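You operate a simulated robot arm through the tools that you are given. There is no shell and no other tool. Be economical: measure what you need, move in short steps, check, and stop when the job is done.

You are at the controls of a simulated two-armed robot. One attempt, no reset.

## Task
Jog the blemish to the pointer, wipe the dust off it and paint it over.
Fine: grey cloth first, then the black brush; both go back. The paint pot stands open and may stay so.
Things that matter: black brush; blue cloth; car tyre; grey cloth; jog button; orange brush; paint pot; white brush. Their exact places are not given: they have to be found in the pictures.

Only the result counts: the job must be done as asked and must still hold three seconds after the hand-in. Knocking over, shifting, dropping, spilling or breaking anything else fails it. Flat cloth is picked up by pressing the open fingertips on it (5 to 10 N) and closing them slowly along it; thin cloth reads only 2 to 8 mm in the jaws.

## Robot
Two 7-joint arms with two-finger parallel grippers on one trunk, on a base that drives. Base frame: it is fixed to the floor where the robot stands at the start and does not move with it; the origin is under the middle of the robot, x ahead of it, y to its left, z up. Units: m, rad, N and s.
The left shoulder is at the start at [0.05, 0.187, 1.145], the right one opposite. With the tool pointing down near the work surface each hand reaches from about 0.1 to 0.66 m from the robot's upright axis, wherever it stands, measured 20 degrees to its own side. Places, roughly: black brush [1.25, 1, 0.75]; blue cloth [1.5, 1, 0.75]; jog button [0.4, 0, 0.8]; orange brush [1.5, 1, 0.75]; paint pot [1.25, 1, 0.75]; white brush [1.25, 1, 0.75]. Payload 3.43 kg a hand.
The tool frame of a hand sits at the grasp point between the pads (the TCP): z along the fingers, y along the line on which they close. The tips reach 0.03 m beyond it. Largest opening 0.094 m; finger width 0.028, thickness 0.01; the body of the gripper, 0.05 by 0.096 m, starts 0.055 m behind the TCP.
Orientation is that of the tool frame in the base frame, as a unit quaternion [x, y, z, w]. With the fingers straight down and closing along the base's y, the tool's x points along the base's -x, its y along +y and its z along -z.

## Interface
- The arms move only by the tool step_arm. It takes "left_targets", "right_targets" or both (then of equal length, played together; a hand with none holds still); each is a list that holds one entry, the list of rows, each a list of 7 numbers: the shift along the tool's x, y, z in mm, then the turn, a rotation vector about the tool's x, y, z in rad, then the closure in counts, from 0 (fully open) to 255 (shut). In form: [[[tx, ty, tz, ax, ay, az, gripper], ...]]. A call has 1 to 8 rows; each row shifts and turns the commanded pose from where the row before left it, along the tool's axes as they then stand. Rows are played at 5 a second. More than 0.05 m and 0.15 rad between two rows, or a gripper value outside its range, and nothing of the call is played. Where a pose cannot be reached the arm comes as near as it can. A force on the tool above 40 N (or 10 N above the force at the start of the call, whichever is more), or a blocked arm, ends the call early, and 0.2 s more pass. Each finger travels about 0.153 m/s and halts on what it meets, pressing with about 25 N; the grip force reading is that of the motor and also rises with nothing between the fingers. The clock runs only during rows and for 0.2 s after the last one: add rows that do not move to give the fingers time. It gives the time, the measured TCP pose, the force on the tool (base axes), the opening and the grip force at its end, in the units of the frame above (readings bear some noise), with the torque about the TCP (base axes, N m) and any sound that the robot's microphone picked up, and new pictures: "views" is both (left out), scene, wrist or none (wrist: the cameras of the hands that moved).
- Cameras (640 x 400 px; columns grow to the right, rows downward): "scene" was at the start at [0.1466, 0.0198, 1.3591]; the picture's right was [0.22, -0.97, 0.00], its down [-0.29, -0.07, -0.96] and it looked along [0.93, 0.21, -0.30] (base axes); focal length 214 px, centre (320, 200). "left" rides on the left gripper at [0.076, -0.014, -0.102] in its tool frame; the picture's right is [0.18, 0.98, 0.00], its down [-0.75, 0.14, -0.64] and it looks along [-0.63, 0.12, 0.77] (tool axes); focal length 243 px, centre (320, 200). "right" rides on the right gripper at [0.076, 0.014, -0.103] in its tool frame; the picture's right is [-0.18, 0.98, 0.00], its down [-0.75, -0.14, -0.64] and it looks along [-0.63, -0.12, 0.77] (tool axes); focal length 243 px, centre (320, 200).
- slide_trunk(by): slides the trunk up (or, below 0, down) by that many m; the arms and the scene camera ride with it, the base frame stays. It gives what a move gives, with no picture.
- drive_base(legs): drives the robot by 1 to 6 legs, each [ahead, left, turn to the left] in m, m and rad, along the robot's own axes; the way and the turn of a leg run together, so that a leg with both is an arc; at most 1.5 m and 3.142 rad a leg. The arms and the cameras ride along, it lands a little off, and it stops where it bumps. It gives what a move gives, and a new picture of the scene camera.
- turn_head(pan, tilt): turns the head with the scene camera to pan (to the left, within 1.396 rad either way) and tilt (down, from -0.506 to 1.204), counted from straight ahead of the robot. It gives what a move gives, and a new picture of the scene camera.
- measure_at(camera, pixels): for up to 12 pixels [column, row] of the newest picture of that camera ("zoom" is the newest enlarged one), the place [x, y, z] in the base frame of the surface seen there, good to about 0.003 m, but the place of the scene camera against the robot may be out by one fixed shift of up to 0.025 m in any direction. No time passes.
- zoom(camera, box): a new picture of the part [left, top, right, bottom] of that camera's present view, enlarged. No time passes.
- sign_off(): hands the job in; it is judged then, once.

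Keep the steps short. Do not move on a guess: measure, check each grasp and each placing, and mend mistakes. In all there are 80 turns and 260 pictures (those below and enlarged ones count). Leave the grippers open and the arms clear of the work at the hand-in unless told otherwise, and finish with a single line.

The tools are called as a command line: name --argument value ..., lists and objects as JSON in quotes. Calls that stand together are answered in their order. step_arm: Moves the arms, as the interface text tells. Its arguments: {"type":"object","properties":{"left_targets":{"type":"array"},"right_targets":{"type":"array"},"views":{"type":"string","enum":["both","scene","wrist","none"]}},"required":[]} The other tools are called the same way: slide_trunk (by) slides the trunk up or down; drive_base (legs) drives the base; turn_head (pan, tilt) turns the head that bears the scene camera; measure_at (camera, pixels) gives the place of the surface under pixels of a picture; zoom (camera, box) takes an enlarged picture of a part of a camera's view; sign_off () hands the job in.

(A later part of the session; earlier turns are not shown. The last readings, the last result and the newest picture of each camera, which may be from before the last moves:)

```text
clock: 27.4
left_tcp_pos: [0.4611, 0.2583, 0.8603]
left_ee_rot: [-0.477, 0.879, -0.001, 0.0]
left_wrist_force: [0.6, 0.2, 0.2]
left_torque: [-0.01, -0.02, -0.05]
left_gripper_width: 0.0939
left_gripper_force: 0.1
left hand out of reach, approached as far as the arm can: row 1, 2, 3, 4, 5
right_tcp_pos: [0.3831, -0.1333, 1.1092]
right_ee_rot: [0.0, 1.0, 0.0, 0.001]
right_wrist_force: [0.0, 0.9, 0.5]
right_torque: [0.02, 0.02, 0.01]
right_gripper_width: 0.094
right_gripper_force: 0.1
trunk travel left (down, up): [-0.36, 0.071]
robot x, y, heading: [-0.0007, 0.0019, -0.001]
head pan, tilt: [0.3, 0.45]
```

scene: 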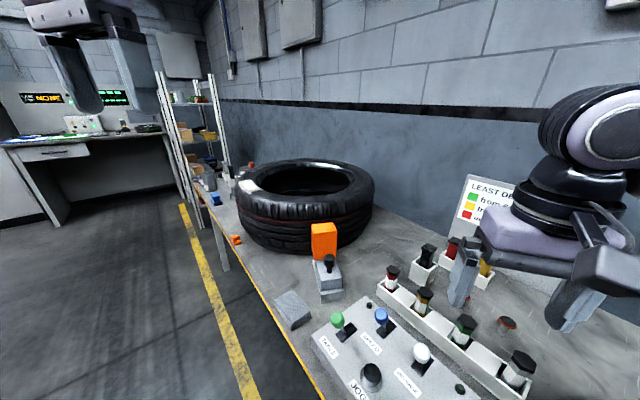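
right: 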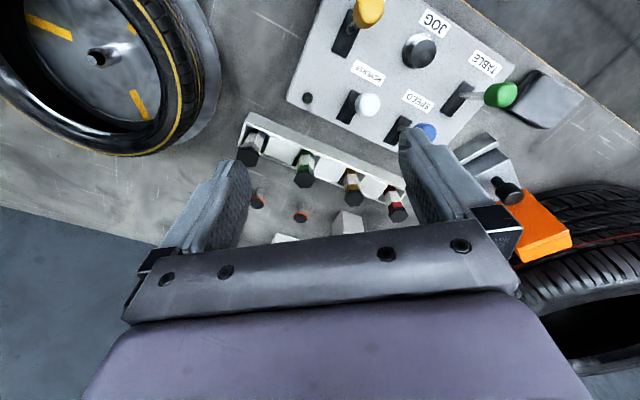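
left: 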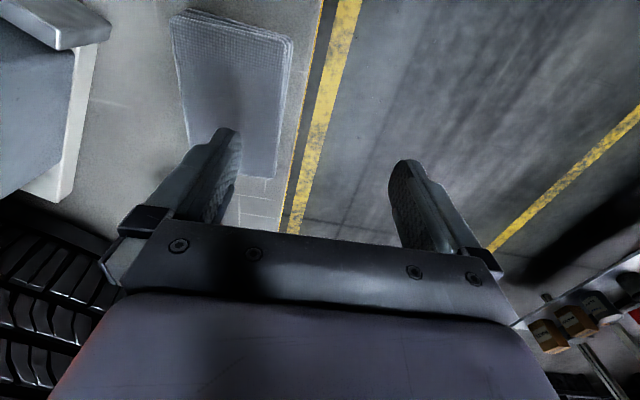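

Out of reach with the left arm in that orientation. I'll instead use the right hand with the robot turned along the bench. First raise and straighten the left hand.

step_arm --left_targets '[[[0, 0, -45, 0, 0, 0, 0], [0, 0, -45, 0, 0, 0.142, 0], [0, 0, -45, 0, 0, 0.142, 0], [0, 0, -45, 0, 0, 0.142, 0], [0, 0, -45, 0, 0, 0.142, 0], [0, 0, -45, 0, 0, 0.142, 0], [0, 0, 0, 0, 0, 0.142, 0], [0, 0, 0, 0, 0, 0.143, 0]]]' --views "none"

step_arm --left_targets '[[[30, 30, 0, 0, 0, 0, 0], [30, 30, 0, 0, 0, 0, 0], [30, 30, 0, 0, 0, 0, 0], [30, 30, 0, 0, 0, 0, 0], [30, 30, 0, 0, 0, 0, 0], [0, 0, 0, 0, 0, 0, 0]]]' --views "none"

drive_base --legs '[[0, 0.15, 0], [0.03, 0, 0.5]]'

```text
clock: 29.2
left_tcp_pos: [0.4597, 0.2586, 1.13]
left_ee_rot: [0.001, 1.0, -0.001, 0.0]
left_wrist_force: [-1.4, -0.1, -0.2]
left_torque: [0.02, 0.0, 0.0]
left_gripper_width: 0.0938
left_gripper_force: 0.0
right_tcp_pos: [0.3842, -0.1348, 1.1089]
right_ee_rot: [0.0, 1.0, 0.0, 0.0]
right_wrist_force: [-0.4, -0.4, 0.2]
right_torque: [-0.01, -0.01, -0.02]
right_gripper_width: 0.0938
right_gripper_force: 0.1
trunk travel left (down, up): [-0.36, 0.071]
robot x, y, heading: [-0.0038, 0.0015, -0.002]
head pan, tilt: [0.3, 0.45]
```

```text
clock: 30.6
left_tcp_pos: [0.3098, 0.4096, 1.1291]
left_ee_rot: [0.001, 1.0, 0.0, -0.001]
left_wrist_force: [-0.1, -0.2, 0.3]
left_torque: [0.0, -0.02, 0.02]
left_gripper_width: 0.0936
left_gripper_force: 0.0
right_tcp_pos: [0.3836, -0.1341, 1.1069]
right_ee_rot: [0.0, 1.0, 0.0, 0.0]
right_wrist_force: [-0.3, 0.5, -0.5]
right_torque: [0.01, 0.01, -0.01]
right_gripper_width: 0.0939
right_gripper_force: 0.0
trunk travel left (down, up): [-0.36, 0.071]
robot x, y, heading: [-0.0012, 0.0006, -0.003]
head pan, tilt: [0.3, 0.45]
```

```text
clock: 34.0
left_tcp_pos: [0.1047, 0.6662, 1.1301]
left_ee_rot: [-0.249, 0.968, 0.0, 0.0]
left_wrist_force: [0.3, 0.7, 0.1]
left_torque: [0.01, -0.01, 0.01]
left_gripper_width: 0.0937
left_gripper_force: 0.1
right_tcp_pos: [0.4293, 0.2259, 1.1079]
right_ee_rot: [-0.248, 0.969, 0.0, -0.001]
right_wrist_force: [0.1, 0.0, -0.2]
right_torque: [0.0, 0.02, 0.02]
right_gripper_width: 0.094
right_gripper_force: 0.1
trunk travel left (down, up): [-0.36, 0.071]
robot x, y, heading: [0.0304, 0.1557, 0.501]
head pan, tilt: [0.3, 0.45]
```

scene: 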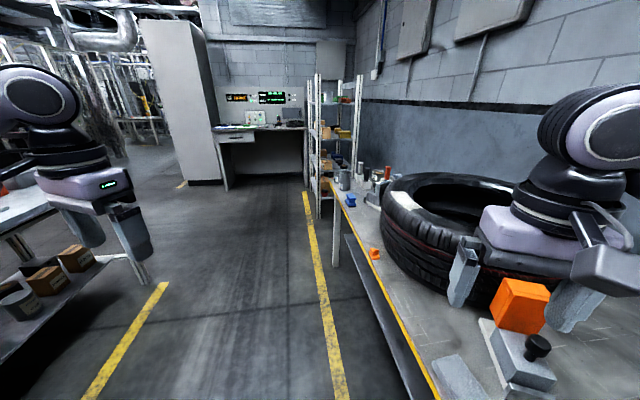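

Robot now at (0.03, 0.156), heading 0.5. Moving the right hand over the cloth and turning it by −0.495 rad.

step_arm --right_targets '[[[-32, -20, 20, 0, 0, 0, 0], [-32, -21, 20, 0, 0, 0, 0], [0, 0, 40, 0, 0, -0.124, 0], [0, 0, 40, 0, 0, -0.124, 0], [0, 0, 40, 0, 0, -0.124, 0], [0, 0, 25, 0, 0, -0.123, 0], [0, 0, 0, 0, 0, 0, 0]]]' --views "wrist"

```text
clock: 35.6
left_tcp_pos: [0.103, 0.6653, 1.1309]
left_ee_rot: [-0.249, 0.969, 0.001, 0.0]
left_wrist_force: [-0.5, -0.4, 0.2]
left_torque: [-0.02, 0.01, 0.0]
left_gripper_width: 0.0941
left_gripper_force: 0.1
right_tcp_pos: [0.5065, 0.2215, 0.9226]
right_ee_rot: [-0.48, 0.877, 0.001, 0.0]
right_wrist_force: [-0.2, 0.6, 0.2]
right_torque: [0.01, 0.01, -0.02]
right_gripper_width: 0.094
right_gripper_force: 0.0
trunk travel left (down, up): [-0.36, 0.071]
robot x, y, heading: [0.0291, 0.1587, 0.499]
head pan, tilt: [0.3, 0.45]
```

right: 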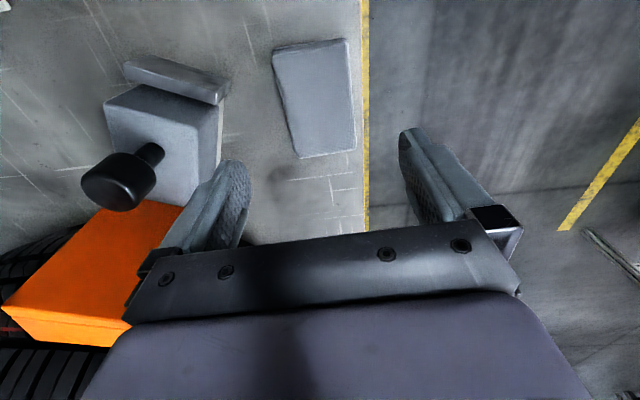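

measure_at --camera "right" --pixels '[[275, 52], [347, 42], [298, 155], [355, 147], [316, 98], [284, 98], [349, 95], [110, 185]]'

```text
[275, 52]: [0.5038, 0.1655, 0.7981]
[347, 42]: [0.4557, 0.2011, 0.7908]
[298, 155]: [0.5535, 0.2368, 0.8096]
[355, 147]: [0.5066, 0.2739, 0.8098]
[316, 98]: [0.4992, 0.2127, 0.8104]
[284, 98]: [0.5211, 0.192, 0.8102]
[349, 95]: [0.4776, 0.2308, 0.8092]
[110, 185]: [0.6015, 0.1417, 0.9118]
```

Aligned. Down to TCP z≈0.822 (tips ~12 mm above bench), then close on the stack stepwise.

step_arm --right_targets '[[[2, 0, 40, 0, 0, 0.055, 0], [0, 0, 40, 0, 0, 0, 0], [0, 0, 21, 0, 0, 0, 0], [0, 0, 0, 0, 0, 0, 80], [0, 0, 0, 0, 0, 0, 110], [0, 0, 0, 0, 0, 0, 130], [0, 0, 0, 0, 0, 0, 150], [0, 0, 0, 0, 0, 0, 150]]]' --views "wrist"

```text
clock: 37.4
left_tcp_pos: [0.1028, 0.666, 1.1307]
left_ee_rot: [-0.248, 0.969, 0.001, 0.0]
left_wrist_force: [0.5, 0.1, 0.0]
left_torque: [-0.01, 0.02, -0.02]
left_gripper_width: 0.094
left_gripper_force: 0.1
right_tcp_pos: [0.5057, 0.2196, 0.8221]
right_ee_rot: [-0.455, 0.891, 0.0, 0.0]
right_wrist_force: [0.3, -0.8, -0.5]
right_torque: [0.03, -0.01, 0.01]
right_gripper_width: 0.0649
right_gripper_force: 25.3
trunk travel left (down, up): [-0.36, 0.071]
robot x, y, heading: [0.026, 0.1599, 0.504]
head pan, tilt: [0.3, 0.45]
```

right: 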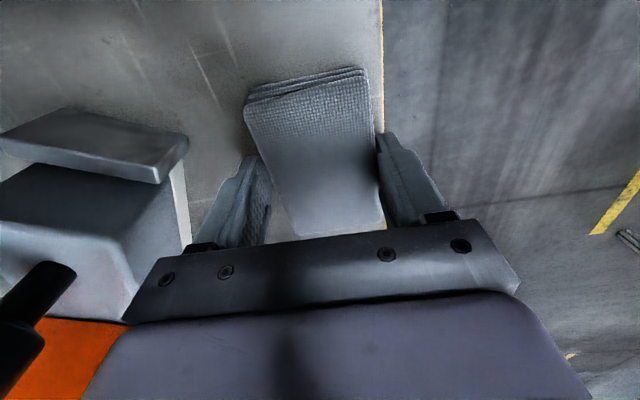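

Jaws stopped at 65 mm with 25 N on the stack. Lifting 60 mm to check the grasp.

step_arm --right_targets '[[[0, 0, 0, 0, 0, 0, 255], [0, 0, -15, 0, 0, 0, 255], [0, 0, -25, 0, 0, 0, 255], [0, 0, -30, 0, 0, 0, 255], [0, 0, 0, 0, 0, 0, 255]]]' --views "both"

```text
clock: 38.6
left_tcp_pos: [0.1026, 0.6662, 1.1309]
left_ee_rot: [-0.249, 0.968, 0.0, 0.001]
left_wrist_force: [1.0, -0.4, -0.8]
left_torque: [-0.02, -0.02, 0.01]
left_gripper_width: 0.0942
left_gripper_force: 0.0
right_tcp_pos: [0.5046, 0.2191, 0.8911]
right_ee_rot: [-0.454, 0.891, 0.0, 0.0]
right_wrist_force: [1.3, 0.2, -0.3]
right_torque: [-0.01, -0.01, 0.03]
right_gripper_width: 0.0652
right_gripper_force: 25.1
trunk travel left (down, up): [-0.36, 0.071]
robot x, y, heading: [0.0316, 0.1559, 0.502]
head pan, tilt: [0.3, 0.45]
```

scene: 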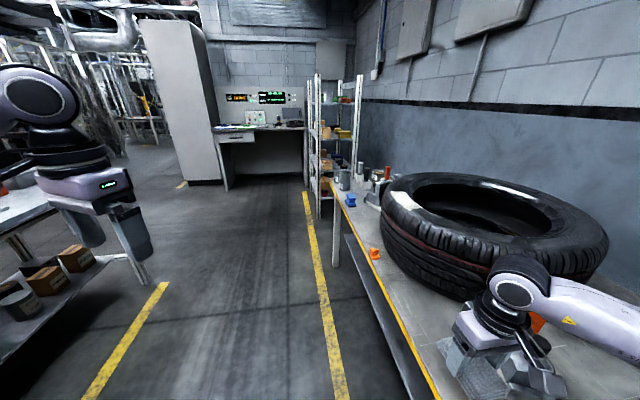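
right: 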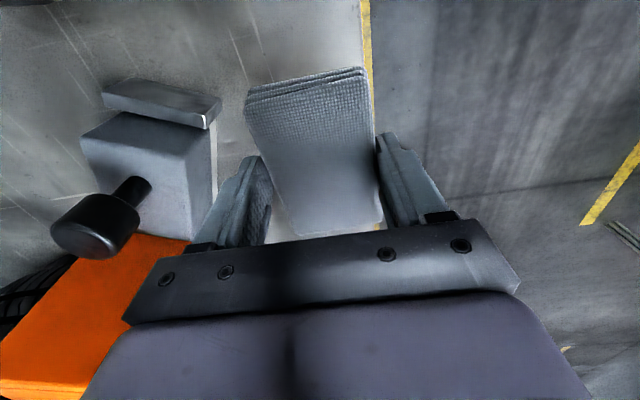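

The cloth is held (fingers unchanged, stack clear of bench). Raising the hand to z≈1.2, then driving along the bench so the hand ends above the blemish.

step_arm --right_targets '[[[0, 0, -45, 0, 0, 0, 255], [0, 0, -45, 0, 0, 0, 255], [0, 0, -45, 0, 0, 0, 255], [0, 0, -45, 0, 0, 0, 255], [0, 0, -45, 0, 0, 0, 255], [0, 0, -45, 0, 0, 0, 255], [0, 0, -40, 0, 0, 0, 255]]]' --views "none"

drive_base --legs '[[0.0, 0.1, 0], [0.4, 0.01, 0]]'

step_arm --right_targets '[[[0, 0, 0, 0, 0, 0, 255]]]' --views "wrist"

```text
clock: 40.2
left_tcp_pos: [0.1024, 0.6667, 1.1305]
left_ee_rot: [-0.248, 0.969, 0.001, 0.001]
left_wrist_force: [0.3, 0.2, 0.8]
left_torque: [0.01, -0.01, -0.01]
left_gripper_width: 0.0941
left_gripper_force: 0.1
right_tcp_pos: [0.5043, 0.2183, 1.205]
right_ee_rot: [-0.456, 0.89, 0.0, 0.0]
right_wrist_force: [-0.6, -0.2, -0.9]
right_torque: [0.01, 0.02, -0.01]
right_gripper_width: 0.0651
right_gripper_force: 24.6
trunk travel left (down, up): [-0.36, 0.071]
robot x, y, heading: [0.0274, 0.1591, 0.503]
head pan, tilt: [0.3, 0.45]
```

```text
clock: 43.8
left_tcp_pos: [0.3971, 0.9546, 1.1299]
left_ee_rot: [-0.249, 0.969, 0.0, 0.001]
left_wrist_force: [0.4, -0.4, -0.4]
left_torque: [0.0, 0.03, 0.03]
left_gripper_width: 0.0939
left_gripper_force: 0.1
right_tcp_pos: [0.7978, 0.5072, 1.2023]
right_ee_rot: [-0.454, 0.891, 0.0, 0.0]
right_wrist_force: [0.3, -0.3, -0.9]
right_torque: [-0.01, -0.01, -0.01]
right_gripper_width: 0.0651
right_gripper_force: 24.9
trunk travel left (down, up): [-0.36, 0.071]
robot x, y, heading: [0.3209, 0.4449, 0.509]
head pan, tilt: [0.3, 0.45]
```

scene: 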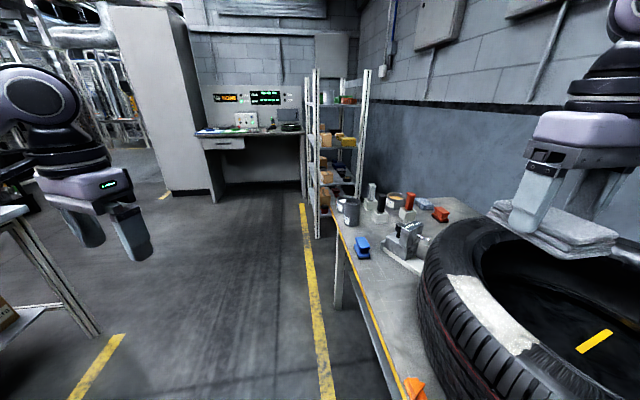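

```text
clock: 44.2
left_tcp_pos: [0.3969, 0.9547, 1.1295]
left_ee_rot: [-0.249, 0.968, 0.0, 0.0]
left_wrist_force: [0.0, -0.2, 0.7]
left_torque: [0.02, 0.0, -0.03]
left_gripper_width: 0.094
left_gripper_force: 0.1
right_tcp_pos: [0.7982, 0.5071, 1.2025]
right_ee_rot: [-0.454, 0.891, 0.0, 0.0]
right_wrist_force: [0.0, 0.1, 0.1]
right_torque: [0.0, -0.04, -0.02]
right_gripper_width: 0.0653
right_gripper_force: 24.8
trunk travel left (down, up): [-0.36, 0.071]
robot x, y, heading: [0.3218, 0.445, 0.506]
head pan, tilt: [0.3, 0.45]
```

right: 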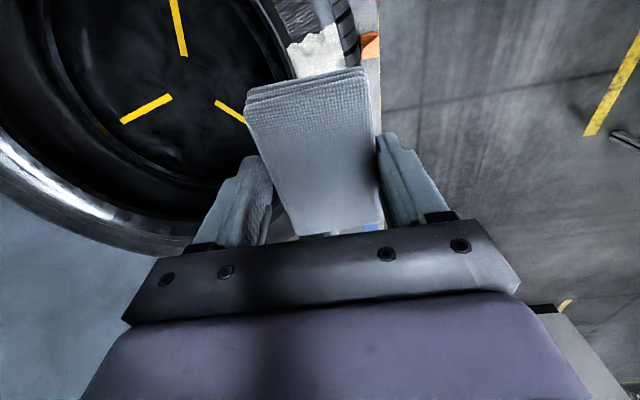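

zoom --camera "scene" --box '[390, 240, 640, 400]'

zoom --camera "scene" --box '[325, 170, 455, 270]'

measure_at --camera "scene" --pixels '[[470, 278], [446, 278], [513, 352], [537, 342], [490, 312], [380, 203], [408, 202], [345, 210], [394, 200], [371, 192], [410, 390], [361, 246]]'

```text
2.50 times, centred on (515, 320) of scene
```

zoom: 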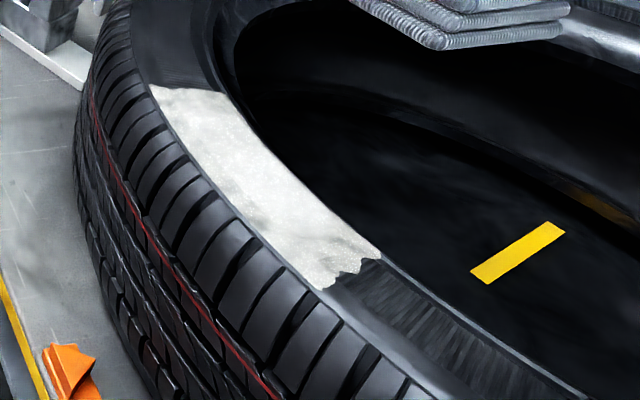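

```text
4.00 times, centred on (390, 220) of scene
```

zoom: 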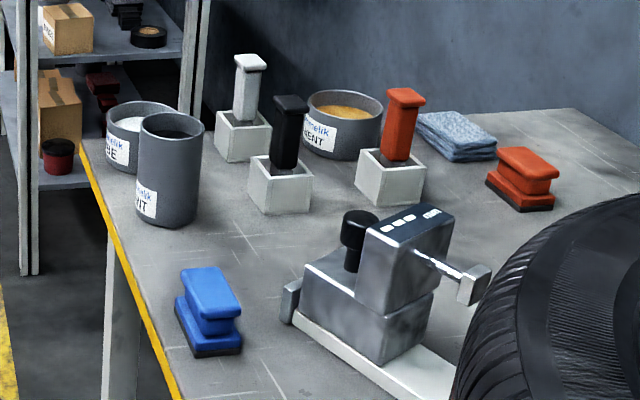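

```text
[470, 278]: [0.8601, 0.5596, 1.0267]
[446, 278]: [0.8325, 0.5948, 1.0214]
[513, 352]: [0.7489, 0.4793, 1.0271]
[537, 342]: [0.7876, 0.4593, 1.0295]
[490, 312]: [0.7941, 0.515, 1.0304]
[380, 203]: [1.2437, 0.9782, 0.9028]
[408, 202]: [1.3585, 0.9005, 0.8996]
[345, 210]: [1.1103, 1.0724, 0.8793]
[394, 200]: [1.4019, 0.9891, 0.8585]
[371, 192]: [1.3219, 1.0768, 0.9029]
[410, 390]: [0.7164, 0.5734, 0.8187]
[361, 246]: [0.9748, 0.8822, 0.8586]
```

The paint pot seems to be the tall one in front; the black brush stands in its white holder at about (1.24, 0.98). The dusty patch is centred at (0.803, 0.522), 130 × 45 mm, surface z≈1.01. I centre the cloth above it and descend to just above contact.

step_arm --right_targets '[[[-15, 5, 30, 0, 0, 0, 255], [0, 0, 40, 0, 0, 0, 255], [0, 0, 40, 0, 0, 0, 255], [0, 0, 27, 0, 0, 0, 255], [0, 0, 0, 0, 0, 0, 255]]]' --views "both"

zoom --camera "scene" --box '[390, 240, 640, 400]'

```text
clock: 45.4
left_tcp_pos: [0.3968, 0.9542, 1.1289]
left_ee_rot: [-0.25, 0.968, 0.001, 0.0]
left_wrist_force: [-0.6, 0.0, -0.4]
left_torque: [0.0, 0.0, -0.01]
left_gripper_width: 0.0938
left_gripper_force: 0.0
right_tcp_pos: [0.8027, 0.5222, 1.0669]
right_ee_rot: [-0.454, 0.891, 0.001, 0.0]
right_wrist_force: [0.3, 0.3, -1.0]
right_torque: [-0.01, 0.0, -0.02]
right_gripper_width: 0.0652
right_gripper_force: 24.8
trunk travel left (down, up): [-0.36, 0.071]
robot x, y, heading: [0.3246, 0.4446, 0.505]
head pan, tilt: [0.3, 0.45]
```

scene: 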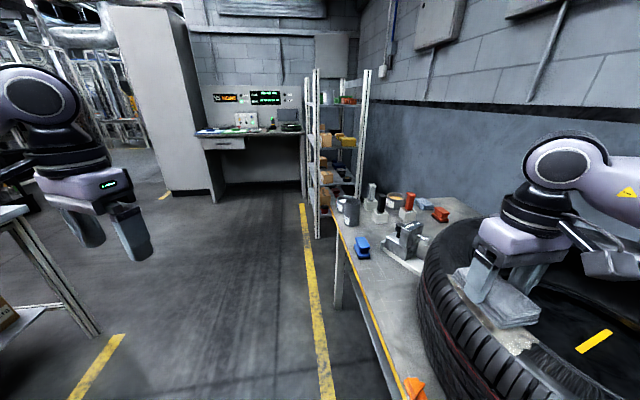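
right: 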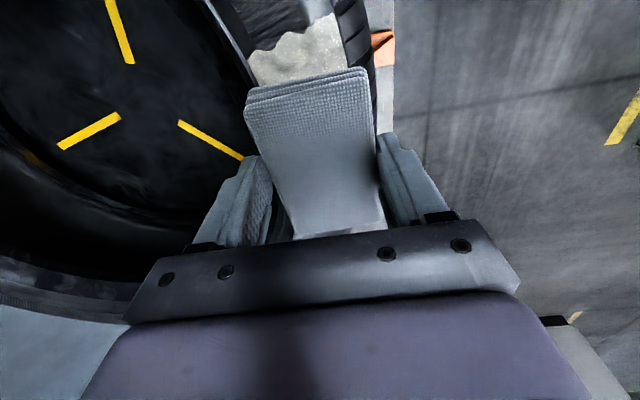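

```text
2.50 times, centred on (515, 320) of scene
```

zoom: 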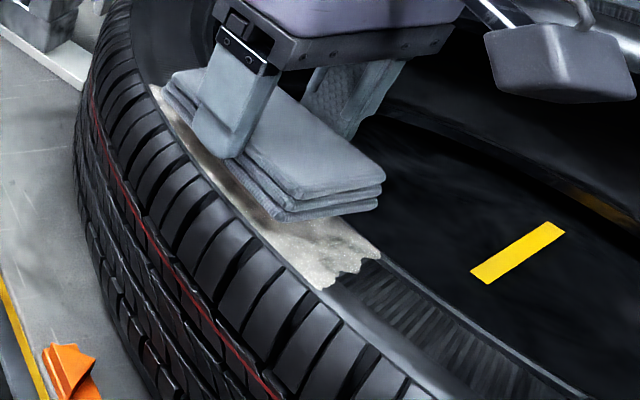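

Descending in small steps until the cloth bears.

step_arm --right_targets '[[[0, 0, 5, 0, 0, 0, 255], [0, 0, 4, 0, 0, 0, 255], [0, 0, 3, 0, 0, 0, 255], [0, 0, 2, 0, 0, 0, 255], [0, 0, 0, 0, 0, 0, 255]]]' --views "none"

zoom --camera "scene" --box '[390, 240, 640, 400]'

```text
clock: 46.6
left_tcp_pos: [0.3963, 0.9544, 1.1301]
left_ee_rot: [-0.25, 0.968, -0.001, 0.0]
left_wrist_force: [0.0, 0.2, 0.4]
left_torque: [0.0, 0.02, -0.04]
left_gripper_width: 0.0938
left_gripper_force: 0.1
right_tcp_pos: [0.8028, 0.5239, 1.0513]
right_ee_rot: [-0.454, 0.891, -0.001, 0.0]
right_wrist_force: [0.9, 0.8, -0.8]
right_torque: [-0.01, 0.03, -0.01]
right_gripper_width: 0.0651
right_gripper_force: 25.3
trunk travel left (down, up): [-0.36, 0.071]
robot x, y, heading: [0.3194, 0.4447, 0.504]
head pan, tilt: [0.3, 0.45]
```

```text
2.50 times, centred on (515, 320) of scene
```

zoom: 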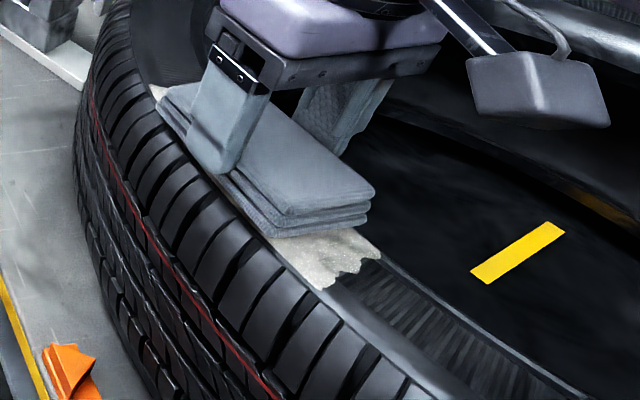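

No contact yet; shift 4 mm outward and go on down.

step_arm --right_targets '[[[0, 4, 2, 0, 0, 0, 255], [0, 0, 2, 0, 0, 0, 255], [0, 0, 2, 0, 0, 0, 255], [0, 0, 0, 0, 0, 0, 255]]]' --views "none"

```text
clock: 47.6
left_tcp_pos: [0.3968, 0.9537, 1.1296]
left_ee_rot: [-0.25, 0.968, -0.001, 0.0]
left_wrist_force: [0.2, 0.1, 0.6]
left_torque: [-0.06, 0.01, 0.05]
left_gripper_width: 0.094
left_gripper_force: 0.0
right_tcp_pos: [0.7992, 0.5253, 1.0461]
right_ee_rot: [-0.455, 0.891, 0.001, 0.0]
right_wrist_force: [-0.2, 0.1, -0.5]
right_torque: [0.02, 0.01, -0.04]
right_gripper_width: 0.0653
right_gripper_force: 24.8
trunk travel left (down, up): [-0.36, 0.071]
robot x, y, heading: [0.3241, 0.4459, 0.499]
head pan, tilt: [0.3, 0.45]
```

step_arm --right_targets '[[[0, 0, 2, 0, 0, 0, 255], [0, 0, 2, 0, 0, 0, 255], [0, 0, 2, 0, 0, 0, 255], [0, 0, 0, 0, 0, 0, 255]]]' --views "none"

zoom --camera "scene" --box '[390, 240, 640, 400]'

```text
clock: 48.6
left_tcp_pos: [0.3953, 0.9543, 1.1315]
left_ee_rot: [-0.25, 0.968, 0.0, 0.001]
left_wrist_force: [-0.3, -1.0, 0.1]
left_torque: [0.02, -0.02, 0.01]
left_gripper_width: 0.0939
left_gripper_force: 0.1
right_tcp_pos: [0.7998, 0.5249, 1.0429]
right_ee_rot: [-0.454, 0.891, 0.001, 0.005]
right_wrist_force: [7.1, 0.6, 26.8]
right_torque: [-0.25, -0.27, 0.03]
right_gripper_width: 0.065
right_gripper_force: 25.1
trunk travel left (down, up): [-0.36, 0.071]
robot x, y, heading: [0.3197, 0.4423, 0.504]
head pan, tilt: [0.3, 0.45]
```

```text
2.50 times, centred on (515, 320) of scene
```

zoom: 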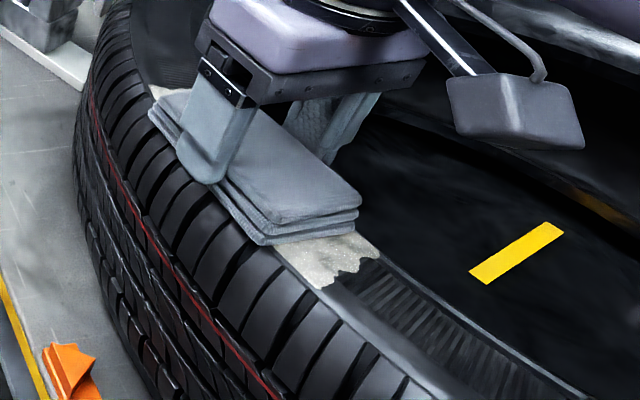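

Contact (27 N, a bit much). Easing 2.5 mm and stroking along the patch towards the far end, following the arc.

step_arm --right_targets '[[[0, 0, -2.5, 0, 0, 0, 255], [-9, 0, 0, 0, 0, 0.036, 255], [-9, 0, 0, 0, 0, 0.036, 255], [-9, 0, 0, 0, 0, 0.036, 255], [-9, 0, 0, 0, 0, 0.036, 255], [-6, 0, 0, 0, 0, 0.024, 255]]]' --views "none"

zoom --camera "scene" --box '[390, 240, 640, 400]'

```text
clock: 50.0
left_tcp_pos: [0.3964, 0.9538, 1.131]
left_ee_rot: [-0.249, 0.968, 0.001, 0.001]
left_wrist_force: [-0.4, -0.6, -0.1]
left_torque: [0.02, 0.01, -0.01]
left_gripper_width: 0.0942
left_gripper_force: 0.1
right_tcp_pos: [0.8246, 0.5577, 1.0426]
right_ee_rot: [-0.377, 0.926, 0.0, 0.002]
right_wrist_force: [-4.5, -5.6, 8.3]
right_torque: [-0.35, 0.43, 0.09]
right_gripper_width: 0.0652
right_gripper_force: 24.8
trunk travel left (down, up): [-0.36, 0.071]
robot x, y, heading: [0.3219, 0.4474, 0.507]
head pan, tilt: [0.3, 0.45]
```

```text
2.50 times, centred on (515, 320) of scene
```

zoom: 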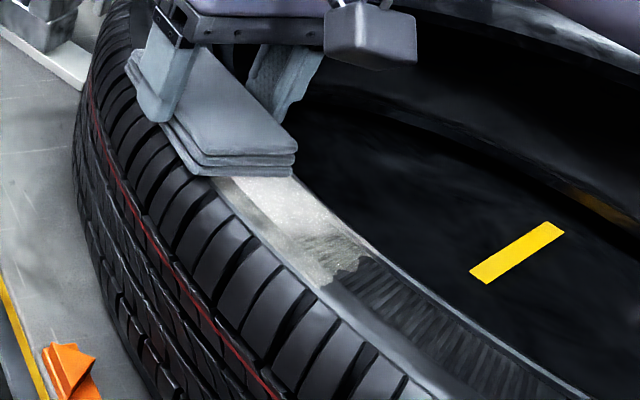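

The outer half is wiped (8 N). Shift 8 mm inward and stroke back along the whole length.

step_arm --right_targets '[[[0, -8, 0, 0, 0, 0, 255], [11, 0, 0, 0, 0, -0.044, 255], [11, 0, 0, 0, 0, -0.044, 255], [11, 0, 0, 0, 0, -0.044, 255], [11, 0, 0, 0, 0, -0.044, 255], [11, 0, 0, 0, 0, -0.044, 255], [11, 0, 0, 0, 0, -0.044, 255], [11, 0, 0, 0, 0, -0.044, 255]]]' --views "none"

zoom --camera "scene" --box '[390, 240, 640, 400]'

```text
clock: 51.8
left_tcp_pos: [0.3966, 0.956, 1.1296]
left_ee_rot: [-0.25, 0.968, 0.001, 0.0]
left_wrist_force: [-0.3, -0.3, 1.0]
left_torque: [0.0, -0.03, 0.01]
left_gripper_width: 0.094
left_gripper_force: 0.1
right_tcp_pos: [0.7847, 0.4923, 1.0428]
right_ee_rot: [-0.516, 0.856, 0.0, 0.0]
right_wrist_force: [2.8, 5.2, 9.3]
right_torque: [0.3, -0.07, -0.15]
right_gripper_width: 0.0652
right_gripper_force: 25.0
trunk travel left (down, up): [-0.36, 0.071]
robot x, y, heading: [0.3223, 0.4454, 0.505]
head pan, tilt: [0.3, 0.45]
```

```text
2.50 times, centred on (515, 320) of scene
```

zoom: 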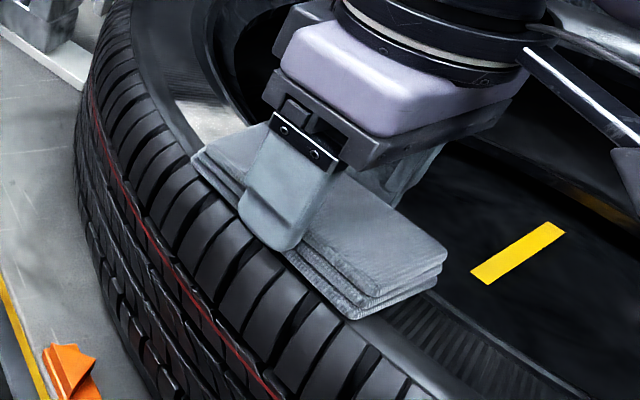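

The far inner strip remains. Shift 10 mm further inward and stroke back to the far end.

step_arm --right_targets '[[[0, -10, 0, 0, 0, 0, 255], [-13, 0, 0, 0, 0, 0.054, 255], [-13, 0, 0, 0, 0, 0.054, 255], [-13, 0, 0, 0, 0, 0.054, 255], [-13, 0, 0, 0, 0, 0.054, 255], [-13, 0, 0, 0, 0, 0.054, 255], [-13, 0, 0, 0, 0, 0.054, 255], [-11, 0, 0, 0, 0, 0.044, 255]]]' --views "none"

zoom --camera "scene" --box '[390, 240, 640, 400]'

```text
clock: 53.6
left_tcp_pos: [0.3965, 0.9543, 1.1301]
left_ee_rot: [-0.25, 0.968, 0.0, 0.0]
left_wrist_force: [-0.4, 0.9, -0.7]
left_torque: [-0.04, 0.03, -0.01]
left_gripper_width: 0.0941
left_gripper_force: 0.0
right_tcp_pos: [0.8474, 0.5571, 1.0422]
right_ee_rot: [-0.349, 0.937, 0.0, 0.0]
right_wrist_force: [-0.2, -0.4, -0.2]
right_torque: [-0.01, -0.04, 0.0]
right_gripper_width: 0.0651
right_gripper_force: 24.5
trunk travel left (down, up): [-0.36, 0.071]
robot x, y, heading: [0.3213, 0.4483, 0.506]
head pan, tilt: [0.3, 0.45]
```

```text
2.50 times, centred on (515, 320) of scene
```

zoom: 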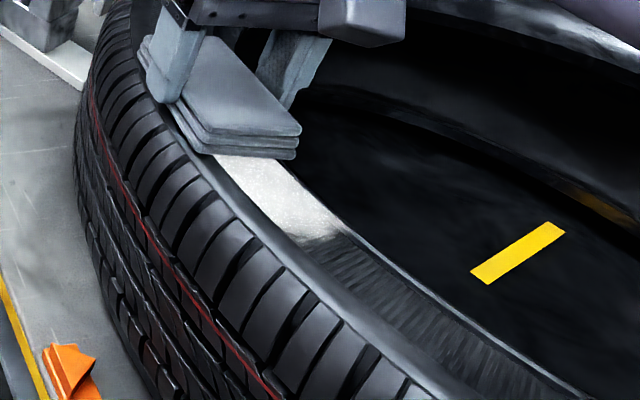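

No contact now (0 N). I lift the hand and look at the patch with both cameras.

step_arm --right_targets '[[[0, 0, -45, 0, 0, 0, 255], [-20, 0, -45, 0, 0, 0, 255], [-45, 0, 0, 0, 0, 0, 255], [-45, 0, 0, 0, 0, 0, 255], [0, 0, 0, 0, 0, 0, 255]]]' --views "wrist"

zoom --camera "scene" --box '[420, 260, 580, 380]'

measure_at --camera "zoom" --pixels '[[100, 100], [150, 60], [200, 130], [300, 200], [380, 270], [200, 170], [280, 250], [250, 130]]'

```text
clock: 54.8
left_tcp_pos: [0.3964, 0.9548, 1.1307]
left_ee_rot: [-0.25, 0.968, -0.001, 0.001]
left_wrist_force: [0.5, -0.2, -0.6]
left_torque: [-0.06, -0.04, 0.0]
left_gripper_width: 0.0943
left_gripper_force: 0.1
right_tcp_pos: [0.9119, 0.6144, 1.1329]
right_ee_rot: [-0.35, 0.937, 0.0, 0.001]
right_wrist_force: [-0.1, 0.1, -0.6]
right_torque: [-0.02, -0.01, -0.01]
right_gripper_width: 0.0652
right_gripper_force: 24.9
right hand out of reach, approached as far as the arm can: row 4
trunk travel left (down, up): [-0.36, 0.071]
robot x, y, heading: [0.3203, 0.446, 0.505]
head pan, tilt: [0.3, 0.45]
```

right: 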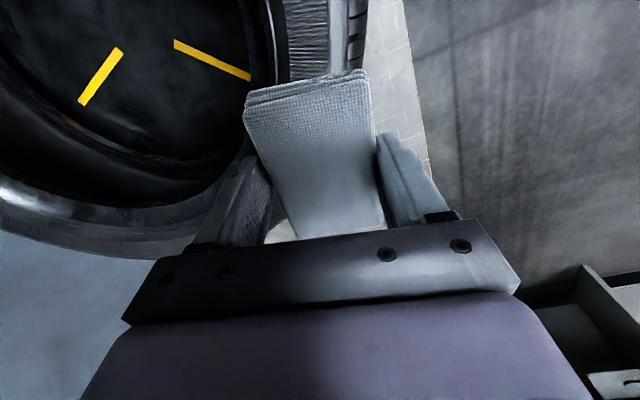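

```text
3.33 times, centred on (500, 320) of scene
```

zoom: 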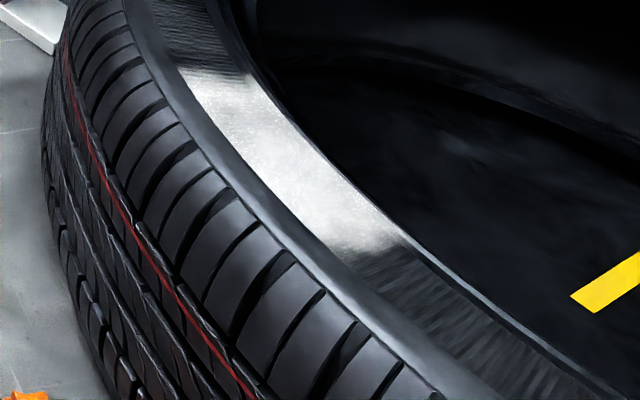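

```text
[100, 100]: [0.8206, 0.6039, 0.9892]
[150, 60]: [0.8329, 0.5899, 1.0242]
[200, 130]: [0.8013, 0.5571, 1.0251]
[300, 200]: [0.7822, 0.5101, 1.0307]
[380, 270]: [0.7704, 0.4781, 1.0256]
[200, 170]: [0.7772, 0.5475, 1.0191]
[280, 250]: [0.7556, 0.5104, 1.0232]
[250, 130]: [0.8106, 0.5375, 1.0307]
```

zoom --camera "scene" --box '[460, 275, 530, 340]'

```text
6.15 times, centred on (495, 308) of scene
```

zoom: 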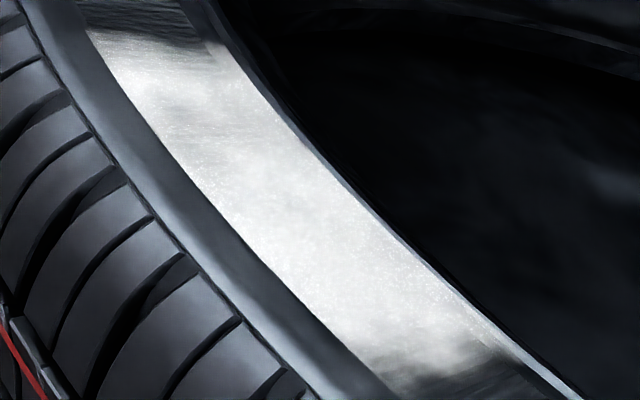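

measure_at --camera "zoom" --pixels '[[90, 35], [160, 140], [250, 250], [340, 350], [220, 55], [300, 140], [400, 240], [500, 340], [150, 60], [230, 170], [380, 320], [60, 60]]'

```text
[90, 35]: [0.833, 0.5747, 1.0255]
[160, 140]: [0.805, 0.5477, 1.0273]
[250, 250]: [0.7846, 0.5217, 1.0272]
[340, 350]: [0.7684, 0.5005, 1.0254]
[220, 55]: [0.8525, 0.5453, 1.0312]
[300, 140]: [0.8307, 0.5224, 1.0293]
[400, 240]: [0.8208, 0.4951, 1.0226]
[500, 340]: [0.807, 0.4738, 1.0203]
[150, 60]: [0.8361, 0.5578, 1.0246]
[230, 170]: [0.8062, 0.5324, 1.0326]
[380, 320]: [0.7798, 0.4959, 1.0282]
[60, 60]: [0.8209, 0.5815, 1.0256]
```

The outer shoulder is clean, but the band at r≈0.23–0.27 m still looks pale; the cloth rode on the higher shoulder. I go back above the band further inward and press there until contact.

step_arm --right_targets '[[[36, 0, 0, 0, 0, 0, 255], [36, -1, 0, 0, 0, 0, 255], [36, -1, 30, 0, 0, 0, 255], [0, 0, 30, 0, 0, -0.1, 255], [0, 0, 22, 0, 0, 0, 255], [0, 0, 0, 0, 0, 0, 255]]]' --views "none"

```text
clock: 56.2
left_tcp_pos: [0.3967, 0.9541, 1.1302]
left_ee_rot: [-0.249, 0.968, 0.0, 0.0]
left_wrist_force: [-0.2, 0.5, 0.1]
left_torque: [0.01, 0.0, -0.01]
left_gripper_width: 0.0939
left_gripper_force: 0.1
right_tcp_pos: [0.832, 0.5429, 1.0491]
right_ee_rot: [-0.396, 0.918, 0.0, -0.001]
right_wrist_force: [0.7, -0.1, -1.1]
right_torque: [0.01, -0.01, 0.0]
right_gripper_width: 0.065
right_gripper_force: 24.8
trunk travel left (down, up): [-0.36, 0.071]
robot x, y, heading: [0.3257, 0.4452, 0.502]
head pan, tilt: [0.3, 0.45]
```

step_arm --right_targets '[[[0, 0, 4, 0, 0, 0, 255], [0, 0, 2, 0, 0, 0, 255], [0, 0, 2, 0, 0, 0, 255], [0, 0, 2, 0, 0, 0, 255], [0, 0, 0, 0, 0, 0, 255]]]' --views "none"

zoom --camera "scene" --box '[420, 230, 580, 350]'

```text
clock: 57.4
left_tcp_pos: [0.3962, 0.9536, 1.1296]
left_ee_rot: [-0.249, 0.969, 0.0, 0.001]
left_wrist_force: [0.5, -0.6, -1.0]
left_torque: [0.03, 0.0, 0.0]
left_gripper_width: 0.0942
left_gripper_force: 0.0
right_tcp_pos: [0.8315, 0.5419, 1.0431]
right_ee_rot: [-0.396, 0.918, 0.001, 0.002]
right_wrist_force: [3.5, 0.2, 16.8]
right_torque: [-0.39, 0.25, 0.05]
right_gripper_width: 0.0653
right_gripper_force: 24.6
trunk travel left (down, up): [-0.36, 0.071]
robot x, y, heading: [0.3223, 0.4414, 0.503]
head pan, tilt: [0.3, 0.45]
```

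```text
3.33 times, centred on (500, 290) of scene
```

zoom: 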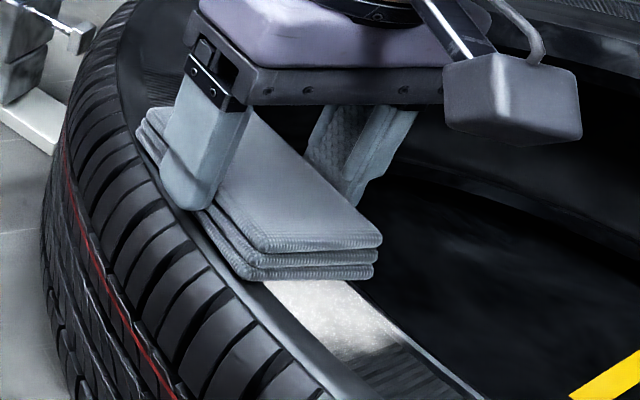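

Contact with 17 N on the band. Stroking towards the near end along this line.

step_arm --right_targets '[[[0, 0, -0.5, 0, 0, 0, 255], [10, 0, 0, 0, 0, -0.042, 255], [10, 0, 0, 0, 0, -0.042, 255], [10, 0, 0, 0, 0, -0.042, 255], [10, 0, 0, 0, 0, -0.042, 255], [10, 0, 0, 0, 0, -0.042, 255], [10, 0, 0, 0, 0, -0.042, 255], [10, 0, 0, 0, 0, -0.042, 255]]]' --views "none"

zoom --camera "scene" --box '[420, 250, 580, 370]'

```text
clock: 59.2
left_tcp_pos: [0.3957, 0.9567, 1.1287]
left_ee_rot: [-0.25, 0.968, -0.001, 0.001]
left_wrist_force: [0.3, 0.4, -0.5]
left_torque: [0.0, 0.03, 0.0]
left_gripper_width: 0.0939
left_gripper_force: 0.1
right_tcp_pos: [0.7903, 0.4877, 1.0428]
right_ee_rot: [-0.528, 0.849, 0.001, 0.003]
right_wrist_force: [6.3, 12.9, 21.5]
right_torque: [0.32, -0.22, -0.2]
right_gripper_width: 0.0649
right_gripper_force: 25.1
trunk travel left (down, up): [-0.36, 0.071]
robot x, y, heading: [0.3209, 0.4462, 0.505]
head pan, tilt: [0.3, 0.45]
```

```text
3.33 times, centred on (500, 310) of scene
```

zoom: 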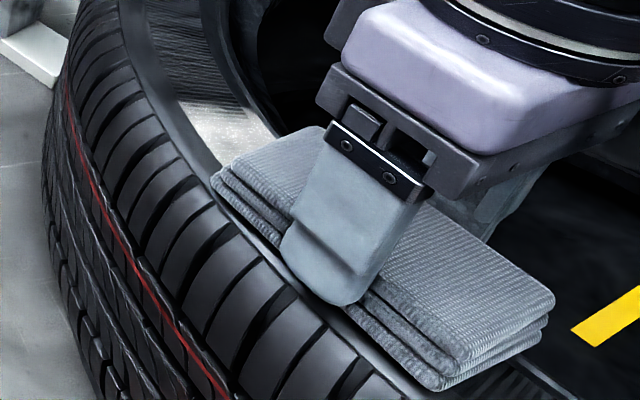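

The far end looks greyer now. A stroke back, going slightly farther.

step_arm --right_targets '[[[0, 0, -0.7, 0, 0, 0, 255], [-12, 0, 0, 0, 0, 0.05, 255], [-12, 0, 0, 0, 0, 0.05, 255], [-12, 0, 0, 0, 0, 0.05, 255], [-12, 0, 0, 0, 0, 0.05, 255], [-12, 0, 0, 0, 0, 0.05, 255], [-12, 0, 0, 0, 0, 0.05, 255], [-12, 0, 0, 0, 0, 0.05, 255]]]' --views "none"

zoom --camera "scene" --box '[420, 260, 580, 380]'

```text
clock: 61.0
left_tcp_pos: [0.395, 0.953, 1.1298]
left_ee_rot: [-0.25, 0.968, 0.0, 0.002]
left_wrist_force: [-0.1, 0.5, -0.9]
left_torque: [0.0, -0.02, 0.02]
left_gripper_width: 0.0942
left_gripper_force: 0.1
right_tcp_pos: [0.8386, 0.555, 1.0409]
right_ee_rot: [-0.372, 0.928, 0.0, 0.001]
right_wrist_force: [-3.0, -2.1, 5.1]
right_torque: [-0.26, 0.17, 0.0]
right_gripper_width: 0.0651
right_gripper_force: 25.4
trunk travel left (down, up): [-0.36, 0.071]
robot x, y, heading: [0.3159, 0.4447, 0.508]
head pan, tilt: [0.3, 0.45]
```

```text
3.33 times, centred on (500, 320) of scene
```

zoom: 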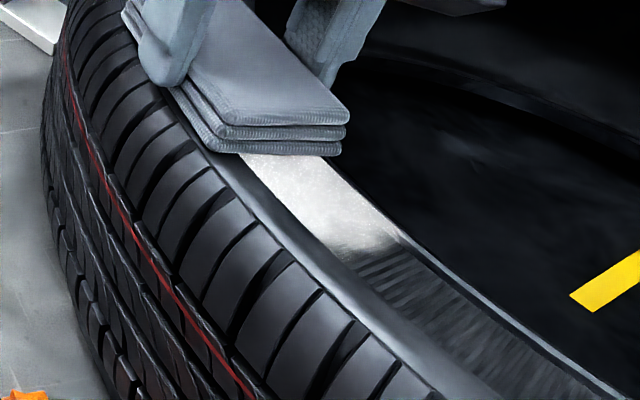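

Unchanged by firm strokes: what remains is the bare pale blemish itself with soft, even edges; the grainy dust with the jagged edge is gone. Lift and drive back to return the cloth.

step_arm --right_targets '[[[0, 0, -40, 0, 0, 0, 255], [0, 0, -40, 0, 0, 0, 255], [0, 0, -40, 0, 0, -0.1, 255], [0, 0, -40, 0, 0, -0.1, 255], [30, 0, 0, 0, 0, 0, 255], [17, 0, 0, 0, 0, 0, 255], [0, 0, 0, 0, 0, 0, 255]]]' --views "scene"

zoom --camera "scene" --box '[420, 260, 580, 380]'

drive_base --legs '[[-0.4, -0.01, 0], [0.0, -0.1, 0]]'

```text
clock: 62.6
left_tcp_pos: [0.3961, 0.9533, 1.1299]
left_ee_rot: [-0.25, 0.968, -0.001, 0.0]
left_wrist_force: [0.5, 0.2, 0.1]
left_torque: [-0.02, -0.04, 0.03]
left_gripper_width: 0.0939
left_gripper_force: 0.0
right_tcp_pos: [0.8109, 0.5141, 1.2013]
right_ee_rot: [-0.462, 0.887, 0.001, 0.0]
right_wrist_force: [-0.1, 0.2, -0.4]
right_torque: [0.01, -0.01, 0.01]
right_gripper_width: 0.0652
right_gripper_force: 24.6
trunk travel left (down, up): [-0.36, 0.071]
robot x, y, heading: [0.3226, 0.4483, 0.507]
head pan, tilt: [0.3, 0.45]
```

scene: 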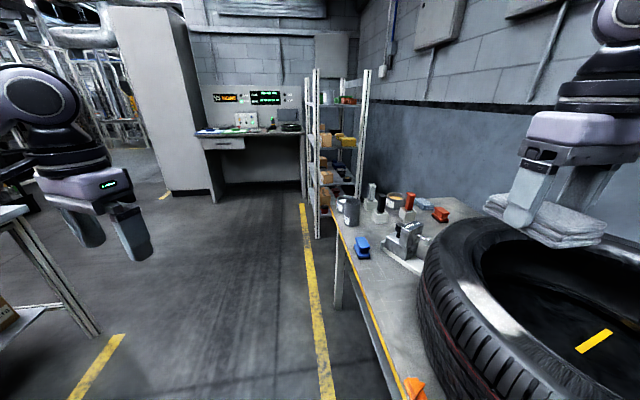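

```text
3.33 times, centred on (500, 320) of scene
```

zoom: 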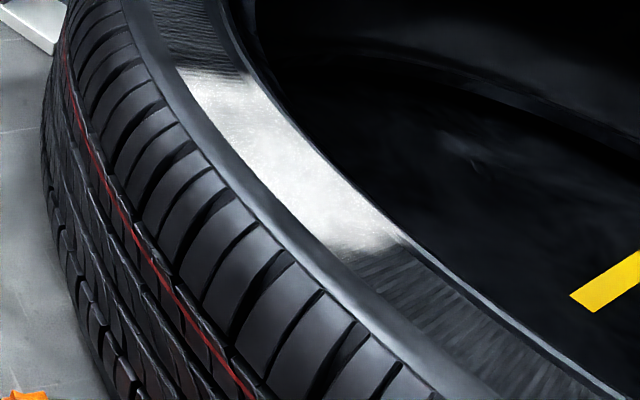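

```text
clock: 66.3
left_tcp_pos: [0.0958, 0.6626, 1.1314]
left_ee_rot: [-0.25, 0.968, 0.0, 0.0]
left_wrist_force: [0.4, -0.5, 0.2]
left_torque: [0.01, 0.03, 0.05]
left_gripper_width: 0.0939
left_gripper_force: 0.1
right_tcp_pos: [0.5119, 0.2244, 1.2004]
right_ee_rot: [-0.463, 0.886, -0.001, 0.0]
right_wrist_force: [0.1, -0.4, -0.3]
right_torque: [0.0, -0.01, 0.03]
right_gripper_width: 0.065
right_gripper_force: 24.7
trunk travel left (down, up): [-0.36, 0.071]
robot x, y, heading: [0.0262, 0.1552, 0.506]
head pan, tilt: [0.3, 0.45]
```

scene: 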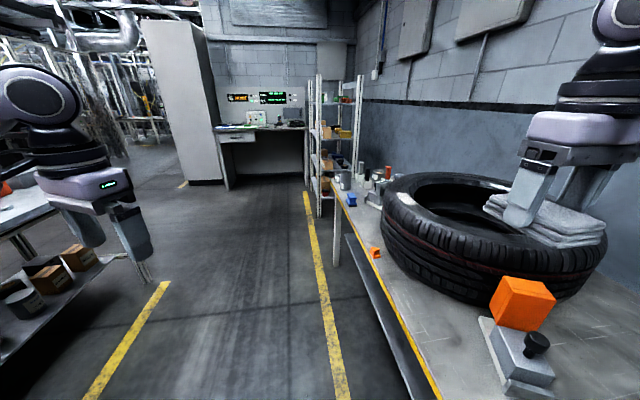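

Back over the pick spot: correct by (8, 2.6) mm and descend.

step_arm --right_targets '[[[8, 2.6, 40, 0, 0, 0.018, 255], [0, 0, 45, 0, 0, 0, 255], [0, 0, 45, 0, 0, 0, 255], [0, 0, 45, 0, 0, 0, 255], [0, 0, 45, 0, 0, 0, 255], [0, 0, 45, 0, 0, 0, 255], [0, 0, 45, 0, 0, 0, 255], [0, 0, 0, 0, 0, 0, 255]]]' --views "wrist"

```text
clock: 68.1
left_tcp_pos: [0.0961, 0.663, 1.1298]
left_ee_rot: [-0.251, 0.968, 0.0, -0.001]
left_wrist_force: [0.3, -0.2, -0.7]
left_torque: [-0.02, -0.01, -0.02]
left_gripper_width: 0.0942
left_gripper_force: 0.0
right_tcp_pos: [0.5017, 0.2201, 0.892]
right_ee_rot: [-0.455, 0.891, 0.0, 0.001]
right_wrist_force: [0.5, -0.2, -0.2]
right_torque: [-0.03, 0.01, 0.02]
right_gripper_width: 0.065
right_gripper_force: 25.0
trunk travel left (down, up): [-0.36, 0.071]
robot x, y, heading: [0.0233, 0.1514, 0.512]
head pan, tilt: [0.3, 0.45]
```

right: 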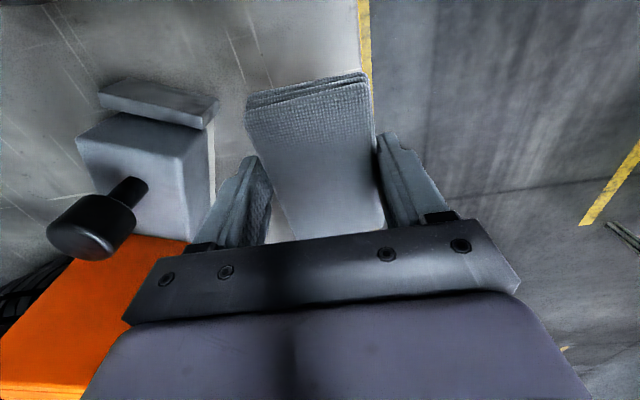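

step_arm --right_targets '[[[-1, -3, 40, 0, 0, 0, 255], [0, 0, 22, 0, 0, 0, 255], [0, 0, 6, 0, 0, 0, 255], [0, 0, 0, 0, 0, 0, 255]]]' --views "none"

```text
clock: 69.1
left_tcp_pos: [0.096, 0.6627, 1.1298]
left_ee_rot: [-0.25, 0.968, 0.0, 0.0]
left_wrist_force: [0.3, -1.2, 0.1]
left_torque: [0.01, -0.02, 0.0]
left_gripper_width: 0.0939
left_gripper_force: 0.0
right_tcp_pos: [0.5069, 0.2197, 0.8243]
right_ee_rot: [-0.455, 0.891, 0.0, 0.0]
right_wrist_force: [-0.6, -0.2, -0.6]
right_torque: [-0.02, 0.01, -0.01]
right_gripper_width: 0.0651
right_gripper_force: 25.2
trunk travel left (down, up): [-0.36, 0.071]
robot x, y, heading: [0.0217, 0.1564, 0.504]
head pan, tilt: [0.3, 0.45]
```

Last 2 mm, open slowly, then lift.

step_arm --right_targets '[[[0, 0, 1.5, 0, 0, 0, 255], [0, 0, 1, 0, 0, 0, 255], [0, 0, 0, 0, 0, 0, 60], [0, 0, 0, 0, 0, 0, 0], [0, 0, 0, 0, 0, 0, 0], [0, 0, -40, 0, 0, 0, 0], [0, 0, -45, 0, 0, 0, 0], [0, 0, -45, 0, 0, 0, 0]]]' --views "both"

measure_at --camera "right" --pixels '[[275, 52], [347, 42], [298, 145], [350, 140], [316, 98]]'

```text
clock: 70.9
left_tcp_pos: [0.0956, 0.6628, 1.13]
left_ee_rot: [-0.25, 0.968, 0.001, 0.0]
left_wrist_force: [-0.2, 0.8, 0.1]
left_torque: [0.03, 0.02, 0.0]
left_gripper_width: 0.0941
left_gripper_force: 0.0
right_tcp_pos: [0.5065, 0.2184, 0.9529]
right_ee_rot: [-0.455, 0.891, 0.0, 0.0]
right_wrist_force: [0.2, 0.8, 0.4]
right_torque: [-0.01, 0.01, 0.0]
right_gripper_width: 0.0942
right_gripper_force: 0.1
trunk travel left (down, up): [-0.36, 0.071]
robot x, y, heading: [0.0233, 0.1513, 0.506]
head pan, tilt: [0.3, 0.45]
```

scene: 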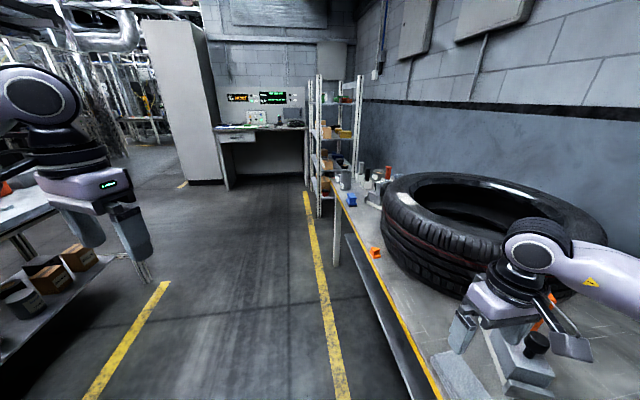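
right: 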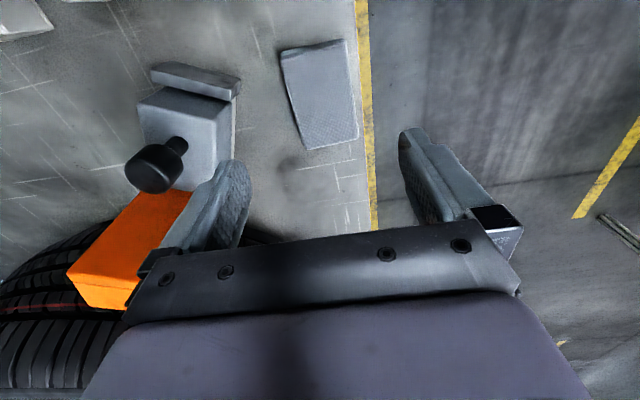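

```text
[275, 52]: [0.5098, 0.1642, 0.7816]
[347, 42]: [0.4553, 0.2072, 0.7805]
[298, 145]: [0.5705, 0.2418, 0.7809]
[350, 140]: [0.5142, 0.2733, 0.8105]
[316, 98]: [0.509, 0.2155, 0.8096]
```

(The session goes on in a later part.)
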